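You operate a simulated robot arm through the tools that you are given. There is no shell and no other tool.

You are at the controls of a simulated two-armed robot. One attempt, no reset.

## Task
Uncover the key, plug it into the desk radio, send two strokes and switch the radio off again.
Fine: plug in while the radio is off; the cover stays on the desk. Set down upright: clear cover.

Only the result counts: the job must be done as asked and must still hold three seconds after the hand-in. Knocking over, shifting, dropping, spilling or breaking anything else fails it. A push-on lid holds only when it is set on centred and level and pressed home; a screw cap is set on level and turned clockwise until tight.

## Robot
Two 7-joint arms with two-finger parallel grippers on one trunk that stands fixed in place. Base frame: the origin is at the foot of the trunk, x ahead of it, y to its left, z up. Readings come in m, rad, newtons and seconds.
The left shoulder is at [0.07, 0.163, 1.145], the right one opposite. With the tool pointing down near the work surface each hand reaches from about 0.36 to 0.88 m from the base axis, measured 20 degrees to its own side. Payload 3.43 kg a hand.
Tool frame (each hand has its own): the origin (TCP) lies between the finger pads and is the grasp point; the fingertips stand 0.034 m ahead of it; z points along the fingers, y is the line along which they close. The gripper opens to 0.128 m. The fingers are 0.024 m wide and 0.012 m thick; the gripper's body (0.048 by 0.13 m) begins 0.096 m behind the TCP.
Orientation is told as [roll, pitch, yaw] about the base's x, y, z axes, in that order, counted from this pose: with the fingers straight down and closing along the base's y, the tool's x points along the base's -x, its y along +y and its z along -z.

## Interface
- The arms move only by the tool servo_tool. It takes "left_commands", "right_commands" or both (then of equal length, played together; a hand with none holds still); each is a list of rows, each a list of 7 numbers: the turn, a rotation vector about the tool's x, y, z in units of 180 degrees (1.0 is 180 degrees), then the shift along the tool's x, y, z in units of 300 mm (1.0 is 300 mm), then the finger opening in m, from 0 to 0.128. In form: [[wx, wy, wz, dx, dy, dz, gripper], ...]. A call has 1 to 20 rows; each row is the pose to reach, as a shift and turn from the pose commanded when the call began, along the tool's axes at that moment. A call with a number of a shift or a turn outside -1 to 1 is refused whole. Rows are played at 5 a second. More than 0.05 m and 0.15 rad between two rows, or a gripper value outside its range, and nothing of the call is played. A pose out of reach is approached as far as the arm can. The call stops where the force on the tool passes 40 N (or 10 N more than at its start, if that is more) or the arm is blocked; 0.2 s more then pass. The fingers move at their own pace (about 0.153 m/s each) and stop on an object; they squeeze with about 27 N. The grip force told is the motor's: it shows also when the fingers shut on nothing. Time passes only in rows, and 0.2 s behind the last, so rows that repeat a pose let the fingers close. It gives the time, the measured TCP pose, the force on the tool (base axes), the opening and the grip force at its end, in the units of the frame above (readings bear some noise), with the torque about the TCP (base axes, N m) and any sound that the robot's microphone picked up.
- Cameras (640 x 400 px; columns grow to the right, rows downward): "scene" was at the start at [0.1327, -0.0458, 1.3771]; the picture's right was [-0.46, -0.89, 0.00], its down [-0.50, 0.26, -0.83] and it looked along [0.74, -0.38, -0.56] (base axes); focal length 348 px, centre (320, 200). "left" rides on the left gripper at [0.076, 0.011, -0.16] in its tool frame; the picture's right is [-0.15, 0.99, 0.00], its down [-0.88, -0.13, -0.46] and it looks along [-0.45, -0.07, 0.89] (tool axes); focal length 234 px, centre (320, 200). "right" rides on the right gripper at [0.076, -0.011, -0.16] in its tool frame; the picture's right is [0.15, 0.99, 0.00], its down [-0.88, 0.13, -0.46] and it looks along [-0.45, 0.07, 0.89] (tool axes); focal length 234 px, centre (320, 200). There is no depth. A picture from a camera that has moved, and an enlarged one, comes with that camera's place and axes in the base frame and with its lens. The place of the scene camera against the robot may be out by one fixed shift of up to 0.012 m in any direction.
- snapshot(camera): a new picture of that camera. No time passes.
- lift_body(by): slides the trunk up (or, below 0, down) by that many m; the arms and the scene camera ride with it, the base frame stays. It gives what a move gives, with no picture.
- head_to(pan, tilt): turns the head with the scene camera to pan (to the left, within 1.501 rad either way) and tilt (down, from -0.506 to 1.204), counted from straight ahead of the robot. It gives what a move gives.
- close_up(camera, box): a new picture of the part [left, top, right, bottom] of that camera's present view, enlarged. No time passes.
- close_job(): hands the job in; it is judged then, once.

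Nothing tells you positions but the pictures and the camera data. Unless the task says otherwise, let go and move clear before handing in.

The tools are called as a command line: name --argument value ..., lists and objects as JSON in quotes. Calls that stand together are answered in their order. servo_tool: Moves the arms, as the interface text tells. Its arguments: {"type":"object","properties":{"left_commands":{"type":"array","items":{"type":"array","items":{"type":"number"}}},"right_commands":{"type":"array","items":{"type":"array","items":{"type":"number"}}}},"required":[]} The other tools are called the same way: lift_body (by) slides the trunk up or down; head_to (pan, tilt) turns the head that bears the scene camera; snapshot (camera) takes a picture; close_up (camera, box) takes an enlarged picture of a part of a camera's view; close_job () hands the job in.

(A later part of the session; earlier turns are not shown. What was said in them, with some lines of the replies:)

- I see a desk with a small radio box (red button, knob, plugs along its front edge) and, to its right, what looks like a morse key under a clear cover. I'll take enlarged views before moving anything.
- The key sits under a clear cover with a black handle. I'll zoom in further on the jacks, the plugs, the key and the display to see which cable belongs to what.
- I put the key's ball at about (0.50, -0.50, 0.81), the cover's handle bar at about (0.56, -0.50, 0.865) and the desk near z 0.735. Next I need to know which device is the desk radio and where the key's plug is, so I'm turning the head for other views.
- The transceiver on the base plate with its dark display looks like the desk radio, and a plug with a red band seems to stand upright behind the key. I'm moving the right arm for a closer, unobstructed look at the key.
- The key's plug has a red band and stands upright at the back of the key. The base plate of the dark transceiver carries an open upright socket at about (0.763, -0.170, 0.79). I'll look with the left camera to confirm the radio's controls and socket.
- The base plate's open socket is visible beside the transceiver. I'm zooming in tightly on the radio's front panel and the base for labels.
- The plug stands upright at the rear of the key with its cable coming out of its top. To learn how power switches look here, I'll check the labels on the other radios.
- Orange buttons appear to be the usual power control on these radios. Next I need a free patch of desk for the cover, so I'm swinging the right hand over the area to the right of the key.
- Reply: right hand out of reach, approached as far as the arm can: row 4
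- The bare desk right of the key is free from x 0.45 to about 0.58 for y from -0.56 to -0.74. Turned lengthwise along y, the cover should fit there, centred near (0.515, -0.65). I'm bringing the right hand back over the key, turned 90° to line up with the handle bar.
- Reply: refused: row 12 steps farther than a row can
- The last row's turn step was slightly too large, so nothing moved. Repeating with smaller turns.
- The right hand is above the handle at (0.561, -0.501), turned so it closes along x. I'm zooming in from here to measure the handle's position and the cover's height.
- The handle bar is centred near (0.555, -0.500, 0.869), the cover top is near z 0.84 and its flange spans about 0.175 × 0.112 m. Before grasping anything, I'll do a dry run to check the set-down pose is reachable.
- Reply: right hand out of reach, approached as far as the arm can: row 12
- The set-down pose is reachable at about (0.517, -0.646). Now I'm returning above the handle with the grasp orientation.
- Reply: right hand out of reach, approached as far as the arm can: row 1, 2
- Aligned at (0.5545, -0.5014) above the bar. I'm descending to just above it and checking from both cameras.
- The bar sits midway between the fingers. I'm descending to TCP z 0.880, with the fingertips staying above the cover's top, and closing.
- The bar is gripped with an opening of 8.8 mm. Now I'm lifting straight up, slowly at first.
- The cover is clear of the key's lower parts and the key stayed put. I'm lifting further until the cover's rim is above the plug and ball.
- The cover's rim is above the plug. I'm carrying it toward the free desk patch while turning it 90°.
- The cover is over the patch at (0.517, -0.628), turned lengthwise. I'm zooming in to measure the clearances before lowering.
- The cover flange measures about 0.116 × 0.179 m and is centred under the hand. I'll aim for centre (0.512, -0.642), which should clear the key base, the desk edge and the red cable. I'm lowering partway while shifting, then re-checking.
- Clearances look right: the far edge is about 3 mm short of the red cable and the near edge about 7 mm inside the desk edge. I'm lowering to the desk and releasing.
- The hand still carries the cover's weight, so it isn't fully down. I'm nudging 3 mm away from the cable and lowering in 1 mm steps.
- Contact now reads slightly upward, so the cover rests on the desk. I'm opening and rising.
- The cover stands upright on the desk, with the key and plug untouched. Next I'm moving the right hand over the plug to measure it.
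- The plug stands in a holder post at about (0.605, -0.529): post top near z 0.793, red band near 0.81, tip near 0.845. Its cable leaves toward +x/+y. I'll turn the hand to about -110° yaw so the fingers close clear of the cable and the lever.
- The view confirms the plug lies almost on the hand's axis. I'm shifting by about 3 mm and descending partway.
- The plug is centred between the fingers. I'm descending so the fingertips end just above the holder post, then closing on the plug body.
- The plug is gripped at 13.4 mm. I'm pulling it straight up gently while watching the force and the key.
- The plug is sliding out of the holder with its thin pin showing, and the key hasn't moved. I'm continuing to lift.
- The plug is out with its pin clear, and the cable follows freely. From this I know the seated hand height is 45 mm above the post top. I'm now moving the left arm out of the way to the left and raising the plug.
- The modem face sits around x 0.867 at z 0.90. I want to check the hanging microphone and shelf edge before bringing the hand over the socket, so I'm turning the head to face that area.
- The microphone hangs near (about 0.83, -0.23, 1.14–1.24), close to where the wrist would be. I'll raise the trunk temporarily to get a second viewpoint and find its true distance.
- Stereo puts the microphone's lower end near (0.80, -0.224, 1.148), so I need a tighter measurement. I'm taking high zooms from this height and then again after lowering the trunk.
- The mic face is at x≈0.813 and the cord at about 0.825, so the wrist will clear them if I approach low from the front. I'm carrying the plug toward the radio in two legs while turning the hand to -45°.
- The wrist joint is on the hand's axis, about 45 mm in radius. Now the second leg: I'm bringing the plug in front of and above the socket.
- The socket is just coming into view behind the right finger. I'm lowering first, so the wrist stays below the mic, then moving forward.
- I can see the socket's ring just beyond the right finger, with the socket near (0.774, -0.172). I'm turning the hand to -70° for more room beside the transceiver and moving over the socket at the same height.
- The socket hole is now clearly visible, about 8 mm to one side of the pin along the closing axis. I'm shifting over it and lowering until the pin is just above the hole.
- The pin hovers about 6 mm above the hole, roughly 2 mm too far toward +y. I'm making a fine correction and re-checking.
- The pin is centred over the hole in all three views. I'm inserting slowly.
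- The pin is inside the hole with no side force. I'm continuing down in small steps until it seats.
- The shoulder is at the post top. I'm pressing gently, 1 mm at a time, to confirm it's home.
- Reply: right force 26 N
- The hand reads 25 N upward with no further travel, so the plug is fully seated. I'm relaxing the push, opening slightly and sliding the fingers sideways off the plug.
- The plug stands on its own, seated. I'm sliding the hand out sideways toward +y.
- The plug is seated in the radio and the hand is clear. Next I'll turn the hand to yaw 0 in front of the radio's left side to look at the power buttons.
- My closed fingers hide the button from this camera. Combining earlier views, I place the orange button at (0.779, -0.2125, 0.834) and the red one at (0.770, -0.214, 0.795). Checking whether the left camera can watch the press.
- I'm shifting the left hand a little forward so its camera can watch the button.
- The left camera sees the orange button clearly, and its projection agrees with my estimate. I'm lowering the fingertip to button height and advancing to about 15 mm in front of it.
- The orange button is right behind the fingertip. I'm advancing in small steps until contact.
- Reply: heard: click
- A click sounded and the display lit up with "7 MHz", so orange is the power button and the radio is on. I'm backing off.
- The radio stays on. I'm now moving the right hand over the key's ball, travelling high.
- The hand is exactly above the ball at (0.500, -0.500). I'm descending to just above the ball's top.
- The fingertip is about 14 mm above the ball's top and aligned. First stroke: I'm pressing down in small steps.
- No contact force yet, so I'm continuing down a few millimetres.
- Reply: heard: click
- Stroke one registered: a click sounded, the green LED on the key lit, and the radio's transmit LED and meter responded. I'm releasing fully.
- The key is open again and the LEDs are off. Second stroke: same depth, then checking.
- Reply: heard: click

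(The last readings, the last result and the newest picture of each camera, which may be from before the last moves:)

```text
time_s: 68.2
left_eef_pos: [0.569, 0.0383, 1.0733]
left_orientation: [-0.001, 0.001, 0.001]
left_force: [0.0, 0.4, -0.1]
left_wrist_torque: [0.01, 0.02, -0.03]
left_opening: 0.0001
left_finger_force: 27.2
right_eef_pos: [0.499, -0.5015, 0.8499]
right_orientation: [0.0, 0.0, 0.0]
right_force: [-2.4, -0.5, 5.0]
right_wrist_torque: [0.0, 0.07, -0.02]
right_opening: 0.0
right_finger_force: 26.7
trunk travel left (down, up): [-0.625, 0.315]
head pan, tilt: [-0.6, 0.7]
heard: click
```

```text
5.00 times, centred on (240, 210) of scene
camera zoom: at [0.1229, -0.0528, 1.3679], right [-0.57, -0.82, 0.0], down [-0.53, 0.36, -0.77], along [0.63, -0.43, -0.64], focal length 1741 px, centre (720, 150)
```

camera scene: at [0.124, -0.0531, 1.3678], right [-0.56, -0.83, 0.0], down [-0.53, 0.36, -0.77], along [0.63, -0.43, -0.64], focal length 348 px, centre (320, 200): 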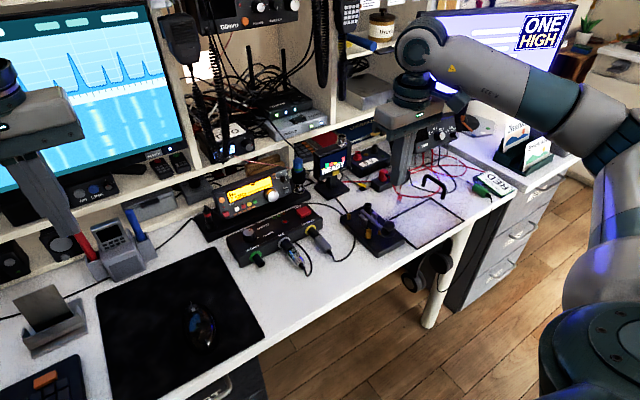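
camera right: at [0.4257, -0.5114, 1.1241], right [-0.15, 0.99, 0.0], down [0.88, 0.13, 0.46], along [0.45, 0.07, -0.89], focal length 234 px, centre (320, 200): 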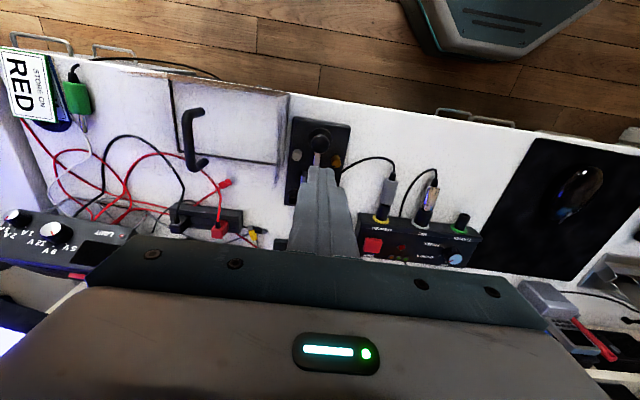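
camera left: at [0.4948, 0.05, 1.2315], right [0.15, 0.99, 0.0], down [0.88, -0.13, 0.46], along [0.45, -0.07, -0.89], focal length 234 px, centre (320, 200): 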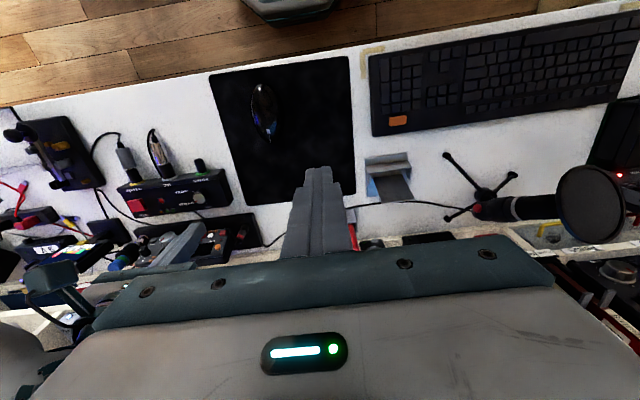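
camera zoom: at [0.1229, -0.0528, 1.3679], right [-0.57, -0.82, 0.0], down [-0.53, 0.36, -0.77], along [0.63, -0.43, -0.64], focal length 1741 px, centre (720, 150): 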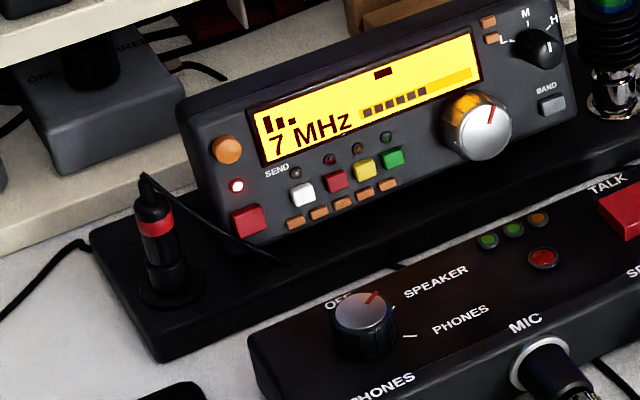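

Stroke two registered with a click, the key's LED and the transmit LED. I'm lifting well clear of the ball.

servo_tool --right_commands '[[0, 0, 0, 0, 0, -0.02, 0.0], [0, 0, 0, 0, 0, -0.06, 0.0], [0, 0, 0, 0, 0, -0.16, 0.0], [0, 0, 0, 0, 0, -0.3, 0.0], [0, 0, 0, 0, 0, -0.44, 0.0]]'

close_up --camera "scene" --box '[190, 150, 420, 260]'

```text
time_s: 69.4
left_eef_pos: [0.5687, 0.039, 1.0727]
left_orientation: [-0.002, 0.0, 0.0]
left_force: [0.2, 0.1, 0.3]
left_wrist_torque: [0.03, -0.01, -0.01]
left_opening: 0.0
left_finger_force: 26.7
right_eef_pos: [0.4985, -0.5003, 0.9813]
right_orientation: [0.0, 0.002, 0.001]
right_force: [0.7, -0.3, -0.7]
right_wrist_torque: [-0.03, -0.03, -0.01]
right_opening: 0.0001
right_finger_force: 26.9
trunk travel left (down, up): [-0.625, 0.315]
head pan, tilt: [-0.6, 0.7]
```

```text
2.78 times, centred on (305, 205) of scene
camera zoom: at [0.1241, -0.0526, 1.3677], right [-0.57, -0.82, 0.0], down [-0.53, 0.36, -0.76], along [0.63, -0.43, -0.64], focal length 969 px, centre (362, 186)
```

zoom: 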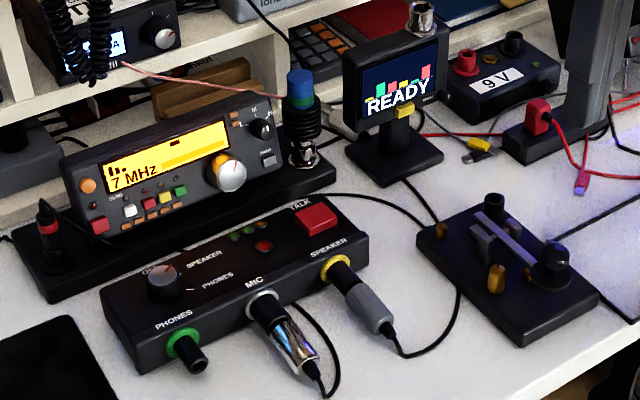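

Both strokes are sent. Now I'm carrying the closed hand back in front of the radio's power button.

servo_tool --right_commands '[[0, 0, 0, -0.05, 0.1, -0.03, 0.0], [0, 0, 0, -0.12, 0.21, -0.03, 0.0], [0, 0, 0, -0.19, 0.32, -0.03, 0.0], [0, 0, 0, -0.26, 0.43, -0.03, 0.0], [0, 0, 0, -0.33, 0.54, -0.03, 0.0], [0, 0, 0, -0.4, 0.65, -0.03, 0.0], [0, 0, 0, -0.47, 0.76, -0.03, 0.0], [0, 0, 0, -0.53, 0.86, 0.0, 0.0], [0, 0, 0, -0.6, 0.963, 0.05, 0.0], [0, 0, 0, -0.64, 0.963, 0.2, 0.0], [0, 0, 0, -0.67, 0.963, 0.3, 0.0]]'

head_to --pan -0.25 --tilt 0.5

close_up --camera "left" --box '[150, 170, 270, 260]'

close_up --camera "scene" --box '[290, 200, 440, 320]'

```text
time_s: 71.8
left_eef_pos: [0.5699, 0.0388, 1.0707]
left_orientation: [0.002, 0.0, -0.001]
left_force: [1.3, 0.4, -1.2]
left_wrist_torque: [-0.01, 0.02, -0.02]
left_opening: 0.0
left_finger_force: 27.1
right_eef_pos: [0.7002, -0.2148, 0.8889]
right_orientation: [0.0, 0.0, 0.0]
right_force: [0.5, 0.3, -0.3]
right_wrist_torque: [0.0, 0.02, -0.01]
right_opening: 0.0
right_finger_force: 26.8
trunk travel left (down, up): [-0.625, 0.315]
head pan, tilt: [-0.6, 0.7]
```

```text
time_s: 72.6
left_eef_pos: [0.5692, 0.0394, 1.0717]
left_orientation: [0.0, 0.002, 0.0]
left_force: [-0.2, 0.1, 0.3]
left_wrist_torque: [-0.02, -0.04, 0.0]
left_opening: 0.0001
left_finger_force: 26.7
right_eef_pos: [0.7004, -0.2135, 0.8892]
right_orientation: [0.002, 0.0, 0.001]
right_force: [0.8, 0.6, 0.5]
right_wrist_torque: [0.01, 0.02, 0.0]
right_opening: 0.0
right_finger_force: 27.0
trunk travel left (down, up): [-0.625, 0.315]
head pan, tilt: [-0.25, 0.499]
```

```text
4.44 times, centred on (210, 215) of left
camera zoom: at [0.494, 0.0509, 1.2319], right [0.15, 0.99, 0.0], down [0.88, -0.13, 0.46], along [0.45, -0.07, -0.89], focal length 1041 px, centre (809, 133)
```

zoom: 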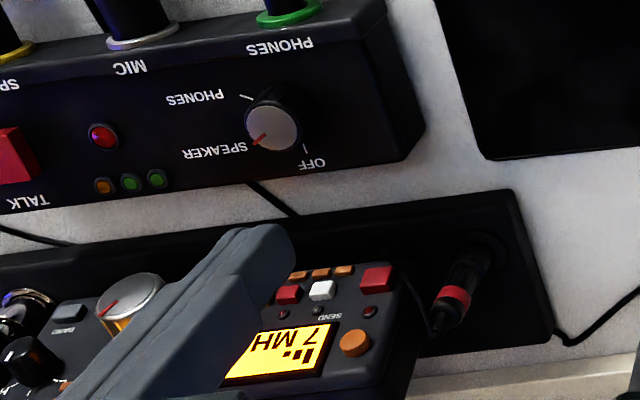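

```text
3.33 times, centred on (365, 260) of scene
camera zoom: at [0.1422, -0.0277, 1.3854], right [-0.25, -0.97, 0.0], down [-0.46, 0.12, -0.88], along [0.85, -0.22, -0.48], focal length 1161 px, centre (170, 0)
```

zoom: 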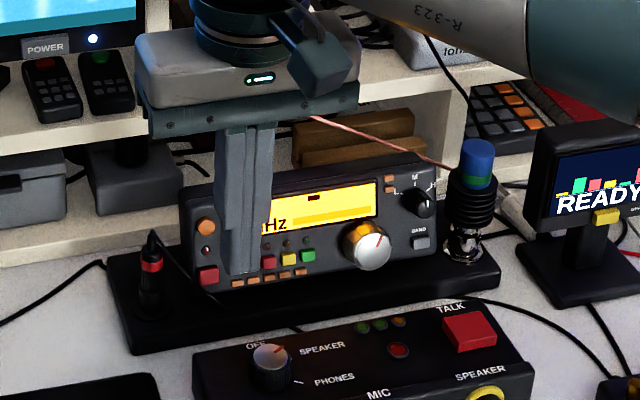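

Back in front of the button. I'm lowering to the same height as before, advancing, then pressing the same way.

servo_tool --right_commands '[[0, 0, 0, 0, 0.011, 0.05, 0.0], [0, 0, 0, 0, 0.011, 0.1, 0.0], [0, 0, 0, -0.08, 0.011, 0.1, 0.0], [0, 0, 0, -0.16, 0.011, 0.1, 0.0], [0, 0, 0, -0.16, 0.011, 0.1, 0.0]]'

close_up --camera "left" --box '[170, 190, 260, 260]'

```text
time_s: 73.8
left_eef_pos: [0.5689, 0.039, 1.0722]
left_orientation: [0.0, 0.0, -0.002]
left_force: [0.9, 0.8, -0.2]
left_wrist_torque: [0.0, -0.03, 0.0]
left_opening: 0.0
left_finger_force: 27.3
right_eef_pos: [0.7493, -0.2107, 0.8603]
right_orientation: [-0.002, 0.0, 0.0]
right_force: [0.0, 0.2, -0.2]
right_wrist_torque: [0.02, 0.0, 0.02]
right_opening: 0.0
right_finger_force: 27.0
trunk travel left (down, up): [-0.625, 0.315]
head pan, tilt: [-0.25, 0.499]
```

```text
5.71 times, centred on (215, 225) of left
camera zoom: at [0.4936, 0.0505, 1.2321], right [0.15, 0.99, 0.0], down [0.88, -0.13, 0.46], along [0.45, -0.07, -0.89], focal length 1338 px, centre (920, 57)
```

zoom: 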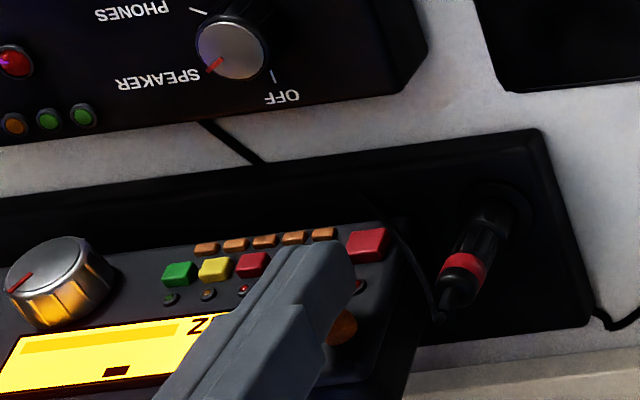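

The fingertip is in the same approach position as before. Now I'm pressing the power button once.

servo_tool --right_commands '[[0, 0, 0, -0.02, 0, 0, 0.0], [0, 0, 0, -0.038, 0, 0, 0.0], [0, 0, 0, -0.047, 0, 0, 0.0], [0, 0, 0, -0.055, 0, 0, 0.0], [0, 0, 0, -0.055, 0, 0, 0.0]]'

close_up --camera "left" --box '[170, 190, 260, 260]'

close_up --camera "scene" --box '[300, 220, 400, 310]'

```text
time_s: 75.0
left_eef_pos: [0.5687, 0.0378, 1.0725]
left_orientation: [0.0, 0.002, 0.001]
left_force: [-0.2, -0.4, 0.1]
left_wrist_torque: [-0.01, -0.01, -0.02]
left_opening: 0.0001
left_finger_force: 26.8
right_eef_pos: [0.7648, -0.2092, 0.8608]
right_orientation: [0.0, 0.001, -0.001]
right_force: [-10.3, -0.6, -2.0]
right_wrist_torque: [-0.04, 0.36, -0.05]
right_opening: 0.0
right_finger_force: 26.2
trunk travel left (down, up): [-0.625, 0.315]
head pan, tilt: [-0.25, 0.499]
heard: click
```

```text
5.71 times, centred on (215, 225) of left
camera zoom: at [0.4931, 0.0506, 1.2322], right [0.15, 0.99, 0.0], down [0.88, -0.13, 0.46], along [0.45, -0.07, -0.89], focal length 1338 px, centre (920, 57)
```

zoom: 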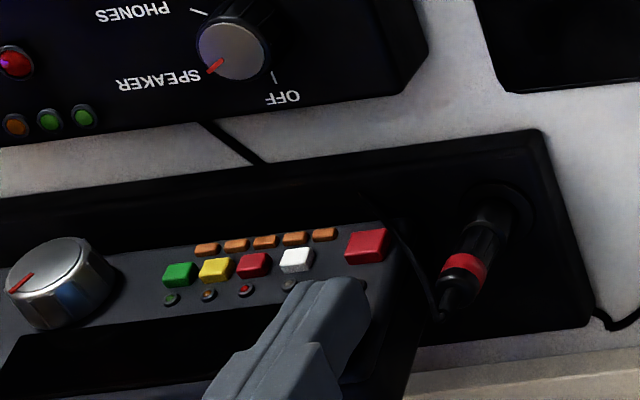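

```text
4.44 times, centred on (350, 265) of scene
camera zoom: at [0.1412, -0.0278, 1.3855], right [-0.25, -0.97, 0.0], down [-0.46, 0.12, -0.88], along [0.85, -0.22, -0.48], focal length 1548 px, centre (187, -89)
```

zoom: 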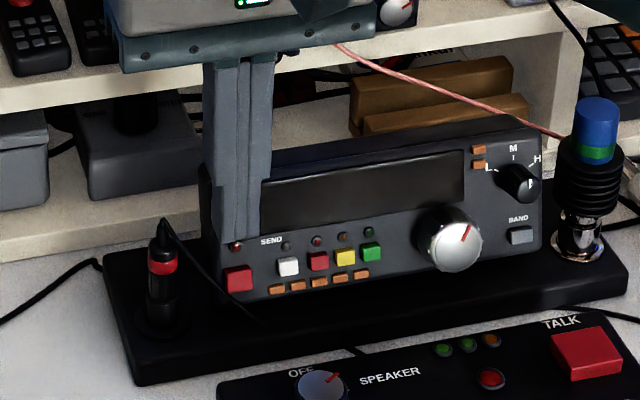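

A click sounded and the display went dark, so the radio is off. I'm backing the hand straight off and away, then checking the whole scene.

servo_tool --right_commands '[[0, 0, 0, 0.03, 0, 0, 0.0], [0, 0, 0, 0.1, 0, 0, 0.0], [0, 0, 0, 0.2, 0, -0.03, 0.0], [0, 0, 0, 0.3, 0, -0.15, 0.0], [0, 0, 0, 0.42, -0.03, -0.26, 0.0], [0, 0, 0, 0.54, -0.1, -0.36, 0.0], [0, 0, 0, 0.66, -0.2, -0.45, 0.0], [0, 0, 0, 0.78, -0.3, -0.5, 0.0]]'

snapshot --camera "scene"

close_up --camera "scene" --box '[290, 210, 470, 350]'

close_up --camera "left" --box '[130, 160, 290, 270]'

```text
refused: row 6 steps farther than a row can; nothing moved
```

```text
taken
camera scene: at [0.1412, -0.0278, 1.3855], right [-0.25, -0.97, 0.0], down [-0.46, 0.12, -0.88], along [0.85, -0.22, -0.48], focal length 348 px, centre (320, 200)
```

scene: 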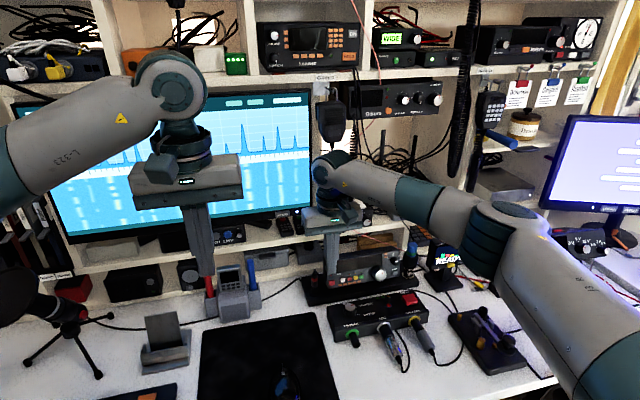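

```text
2.86 times, centred on (380, 280) of scene
camera zoom: at [0.1412, -0.0278, 1.3855], right [-0.25, -0.97, 0.0], down [-0.46, 0.12, -0.88], along [0.85, -0.22, -0.48], focal length 995 px, centre (149, -29)
```

zoom: 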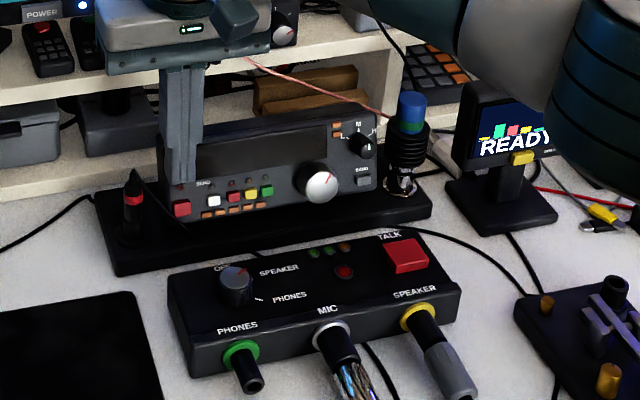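

```text
3.64 times, centred on (210, 215) of left
camera zoom: at [0.4931, 0.0506, 1.2322], right [0.15, 0.99, 0.0], down [0.88, -0.13, 0.46], along [0.45, -0.07, -0.89], focal length 852 px, centre (720, 146)
```

zoom: 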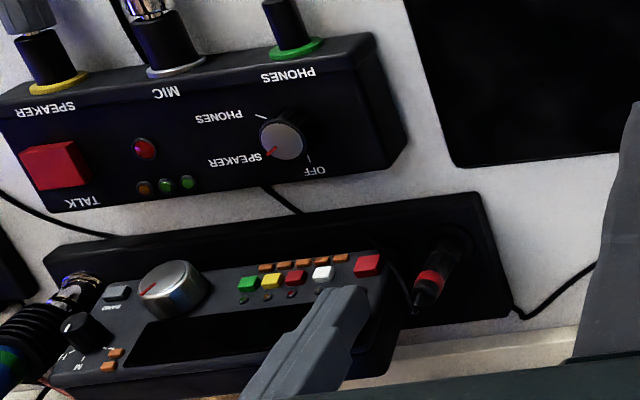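

One row's step was a little too long, so nothing moved and the finger is still on the button. Backing off with smaller steps.

servo_tool --right_commands '[[0, 0, 0, 0.03, 0, 0, 0.0], [0, 0, 0, 0.1, 0, 0, 0.0], [0, 0, 0, 0.2, 0, -0.03, 0.0], [0, 0, 0, 0.28, 0, -0.12, 0.0], [0, 0, 0, 0.36, -0.02, -0.2, 0.0], [0, 0, 0, 0.45, -0.06, -0.28, 0.0], [0, 0, 0, 0.54, -0.12, -0.36, 0.0], [0, 0, 0, 0.63, -0.2, -0.42, 0.0], [0, 0, 0, 0.72, -0.3, -0.46, 0.0]]'

snapshot --camera "scene"

close_up --camera "scene" --box '[290, 210, 470, 350]'

close_up --camera "left" --box '[130, 160, 290, 270]'

```text
time_s: 77.0
left_eef_pos: [0.5673, 0.0393, 1.0732]
left_orientation: [0.001, -0.002, -0.001]
left_force: [0.1, -0.7, -0.1]
left_wrist_torque: [0.01, -0.01, 0.0]
left_opening: 0.0001
left_finger_force: 27.1
right_eef_pos: [0.5487, -0.2998, 0.9998]
right_orientation: [0.001, -0.001, 0.001]
right_force: [0.0, -0.1, -0.4]
right_wrist_torque: [0.04, -0.03, 0.02]
right_opening: 0.0
right_finger_force: 26.8
trunk travel left (down, up): [-0.625, 0.315]
head pan, tilt: [-0.25, 0.499]
```

```text
taken
camera scene: at [0.1407, -0.0289, 1.3856], right [-0.25, -0.97, 0.0], down [-0.46, 0.12, -0.88], along [0.85, -0.22, -0.48], focal length 348 px, centre (320, 200)
```

scene: 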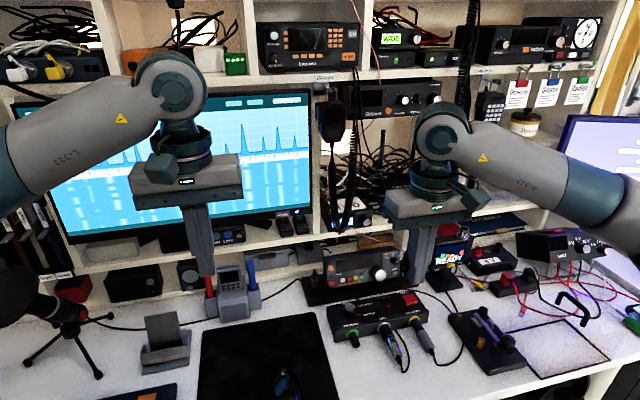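

```text
2.86 times, centred on (380, 280) of scene
camera zoom: at [0.1407, -0.0289, 1.3856], right [-0.25, -0.97, 0.0], down [-0.46, 0.12, -0.88], along [0.85, -0.22, -0.48], focal length 995 px, centre (149, -29)
```

zoom: 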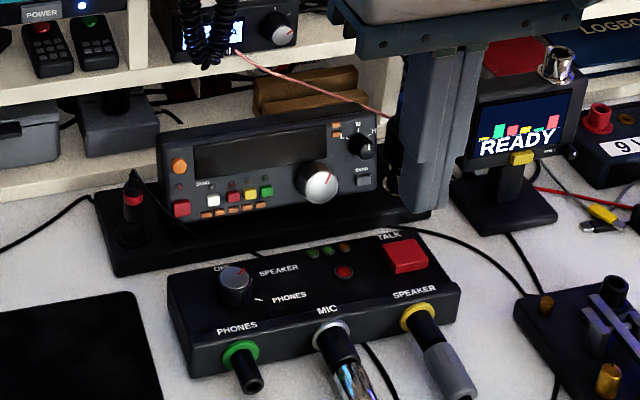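

```text
3.64 times, centred on (210, 215) of left
camera zoom: at [0.4926, 0.0499, 1.2326], right [0.15, 0.99, 0.0], down [0.88, -0.13, 0.46], along [0.45, -0.07, -0.89], focal length 852 px, centre (720, 146)
```

zoom: 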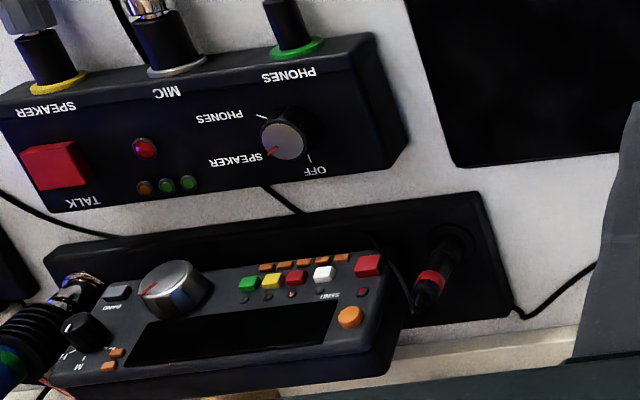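

The radio stays off with its display dark, and the plug is still seated. I'm moving the right hand well back and checking the cover and key a final time.

servo_tool --right_commands '[[0, 0, 0, 0.1, -0.065, -0.05, 0.03], [0, 0, 0, 0.2, -0.13, -0.1, 0.06], [0, 0, 0, 0.3, -0.2, -0.16, 0.1], [0, 0, 0, 0.4, -0.265, -0.22, 0.1], [0, 0, 0, 0.49, -0.33, -0.27, 0.1]]'

head_to --pan -0.55 --tilt 0.68

snapshot --camera "scene"

close_up --camera "scene" --box '[180, 150, 480, 290]'

snapshot --camera "right"

```text
time_s: 78.2
left_eef_pos: [0.5677, 0.0389, 1.0737]
left_orientation: [0.0, -0.002, 0.002]
left_force: [0.2, -0.1, 0.1]
left_wrist_torque: [-0.02, 0.02, -0.07]
left_opening: 0.0002
left_finger_force: 26.7
right_eef_pos: [0.3991, -0.3992, 1.0802]
right_orientation: [-0.001, 0.0, 0.0]
right_force: [0.1, 1.0, 0.5]
right_wrist_torque: [0.02, -0.03, 0.0]
right_opening: 0.0999
right_finger_force: 0.0
trunk travel left (down, up): [-0.625, 0.315]
head pan, tilt: [-0.25, 0.499]
```

```text
time_s: 79.0
left_eef_pos: [0.5697, 0.0384, 1.0722]
left_orientation: [-0.002, 0.002, 0.0]
left_force: [0.3, -0.1, -0.1]
left_wrist_torque: [0.0, -0.01, 0.01]
left_opening: 0.0
left_finger_force: 27.4
right_eef_pos: [0.4018, -0.3988, 1.0789]
right_orientation: [0.0, 0.0, 0.0]
right_force: [0.1, -0.5, 0.5]
right_wrist_torque: [0.0, 0.0, -0.05]
right_opening: 0.0999
right_finger_force: 0.0
trunk travel left (down, up): [-0.625, 0.315]
head pan, tilt: [-0.55, 0.681]
```

```text
taken
camera scene: at [0.1272, -0.0498, 1.3694], right [-0.52, -0.85, 0.0], down [-0.54, 0.33, -0.78], along [0.66, -0.41, -0.63], focal length 348 px, centre (320, 200)
```

scene: 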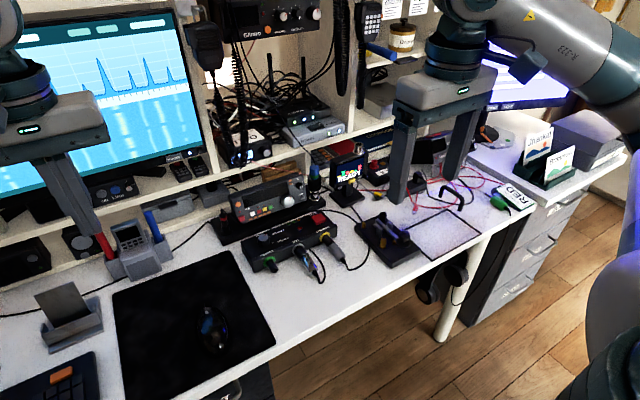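

```text
2.13 times, centred on (330, 220) of scene
camera zoom: at [0.1272, -0.0498, 1.3694], right [-0.52, -0.85, 0.0], down [-0.54, 0.33, -0.78], along [0.66, -0.41, -0.63], focal length 743 px, centre (299, 157)
```

zoom: 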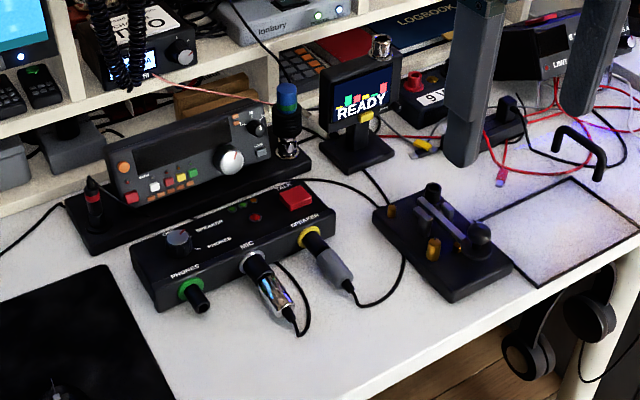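

```text
taken
camera right: at [0.3256, -0.4102, 1.239], right [-0.15, 0.99, 0.0], down [0.88, 0.13, 0.46], along [0.45, 0.07, -0.89], focal length 234 px, centre (320, 200)
```

right: 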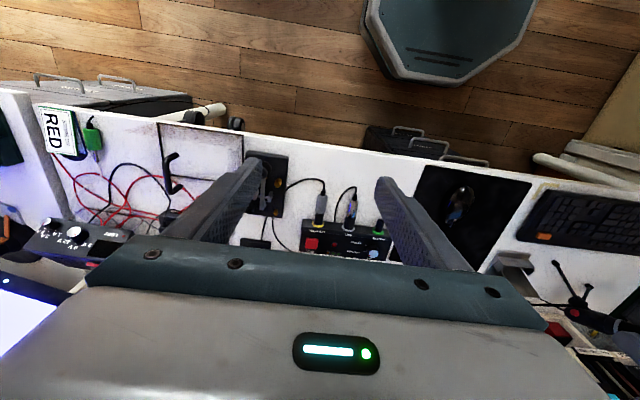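

Everything checks out: the cover stands upright on the desk, the key's plug is seated in the radio and two strokes were sent. The radio is off, and both hands are empty and clear. Handing in.

close_job

```text
The job is handed in.
```

The job is done and handed in; the result hasn't come back. I uncovered the key, plugged it into the desk radio, sent two strokes and switched the radio off again.

- **Cover:** it stands upright on the bare desk to the right of the key, set down clear of the desk edge and the red cable.
- **Plug:** I moved it from the key's holder to the socket on the radio's base while the radio was off. It pushed fully home.
- **Strokes:** each press gave a click, lit the key's green light and showed on the radio's transmit light and meter.
- **Power:** the orange button turned the radio on. A second press turned it off, and the display stayed dark.

In the final pictures both hands were empty and clear, and nothing else looked moved or knocked over.
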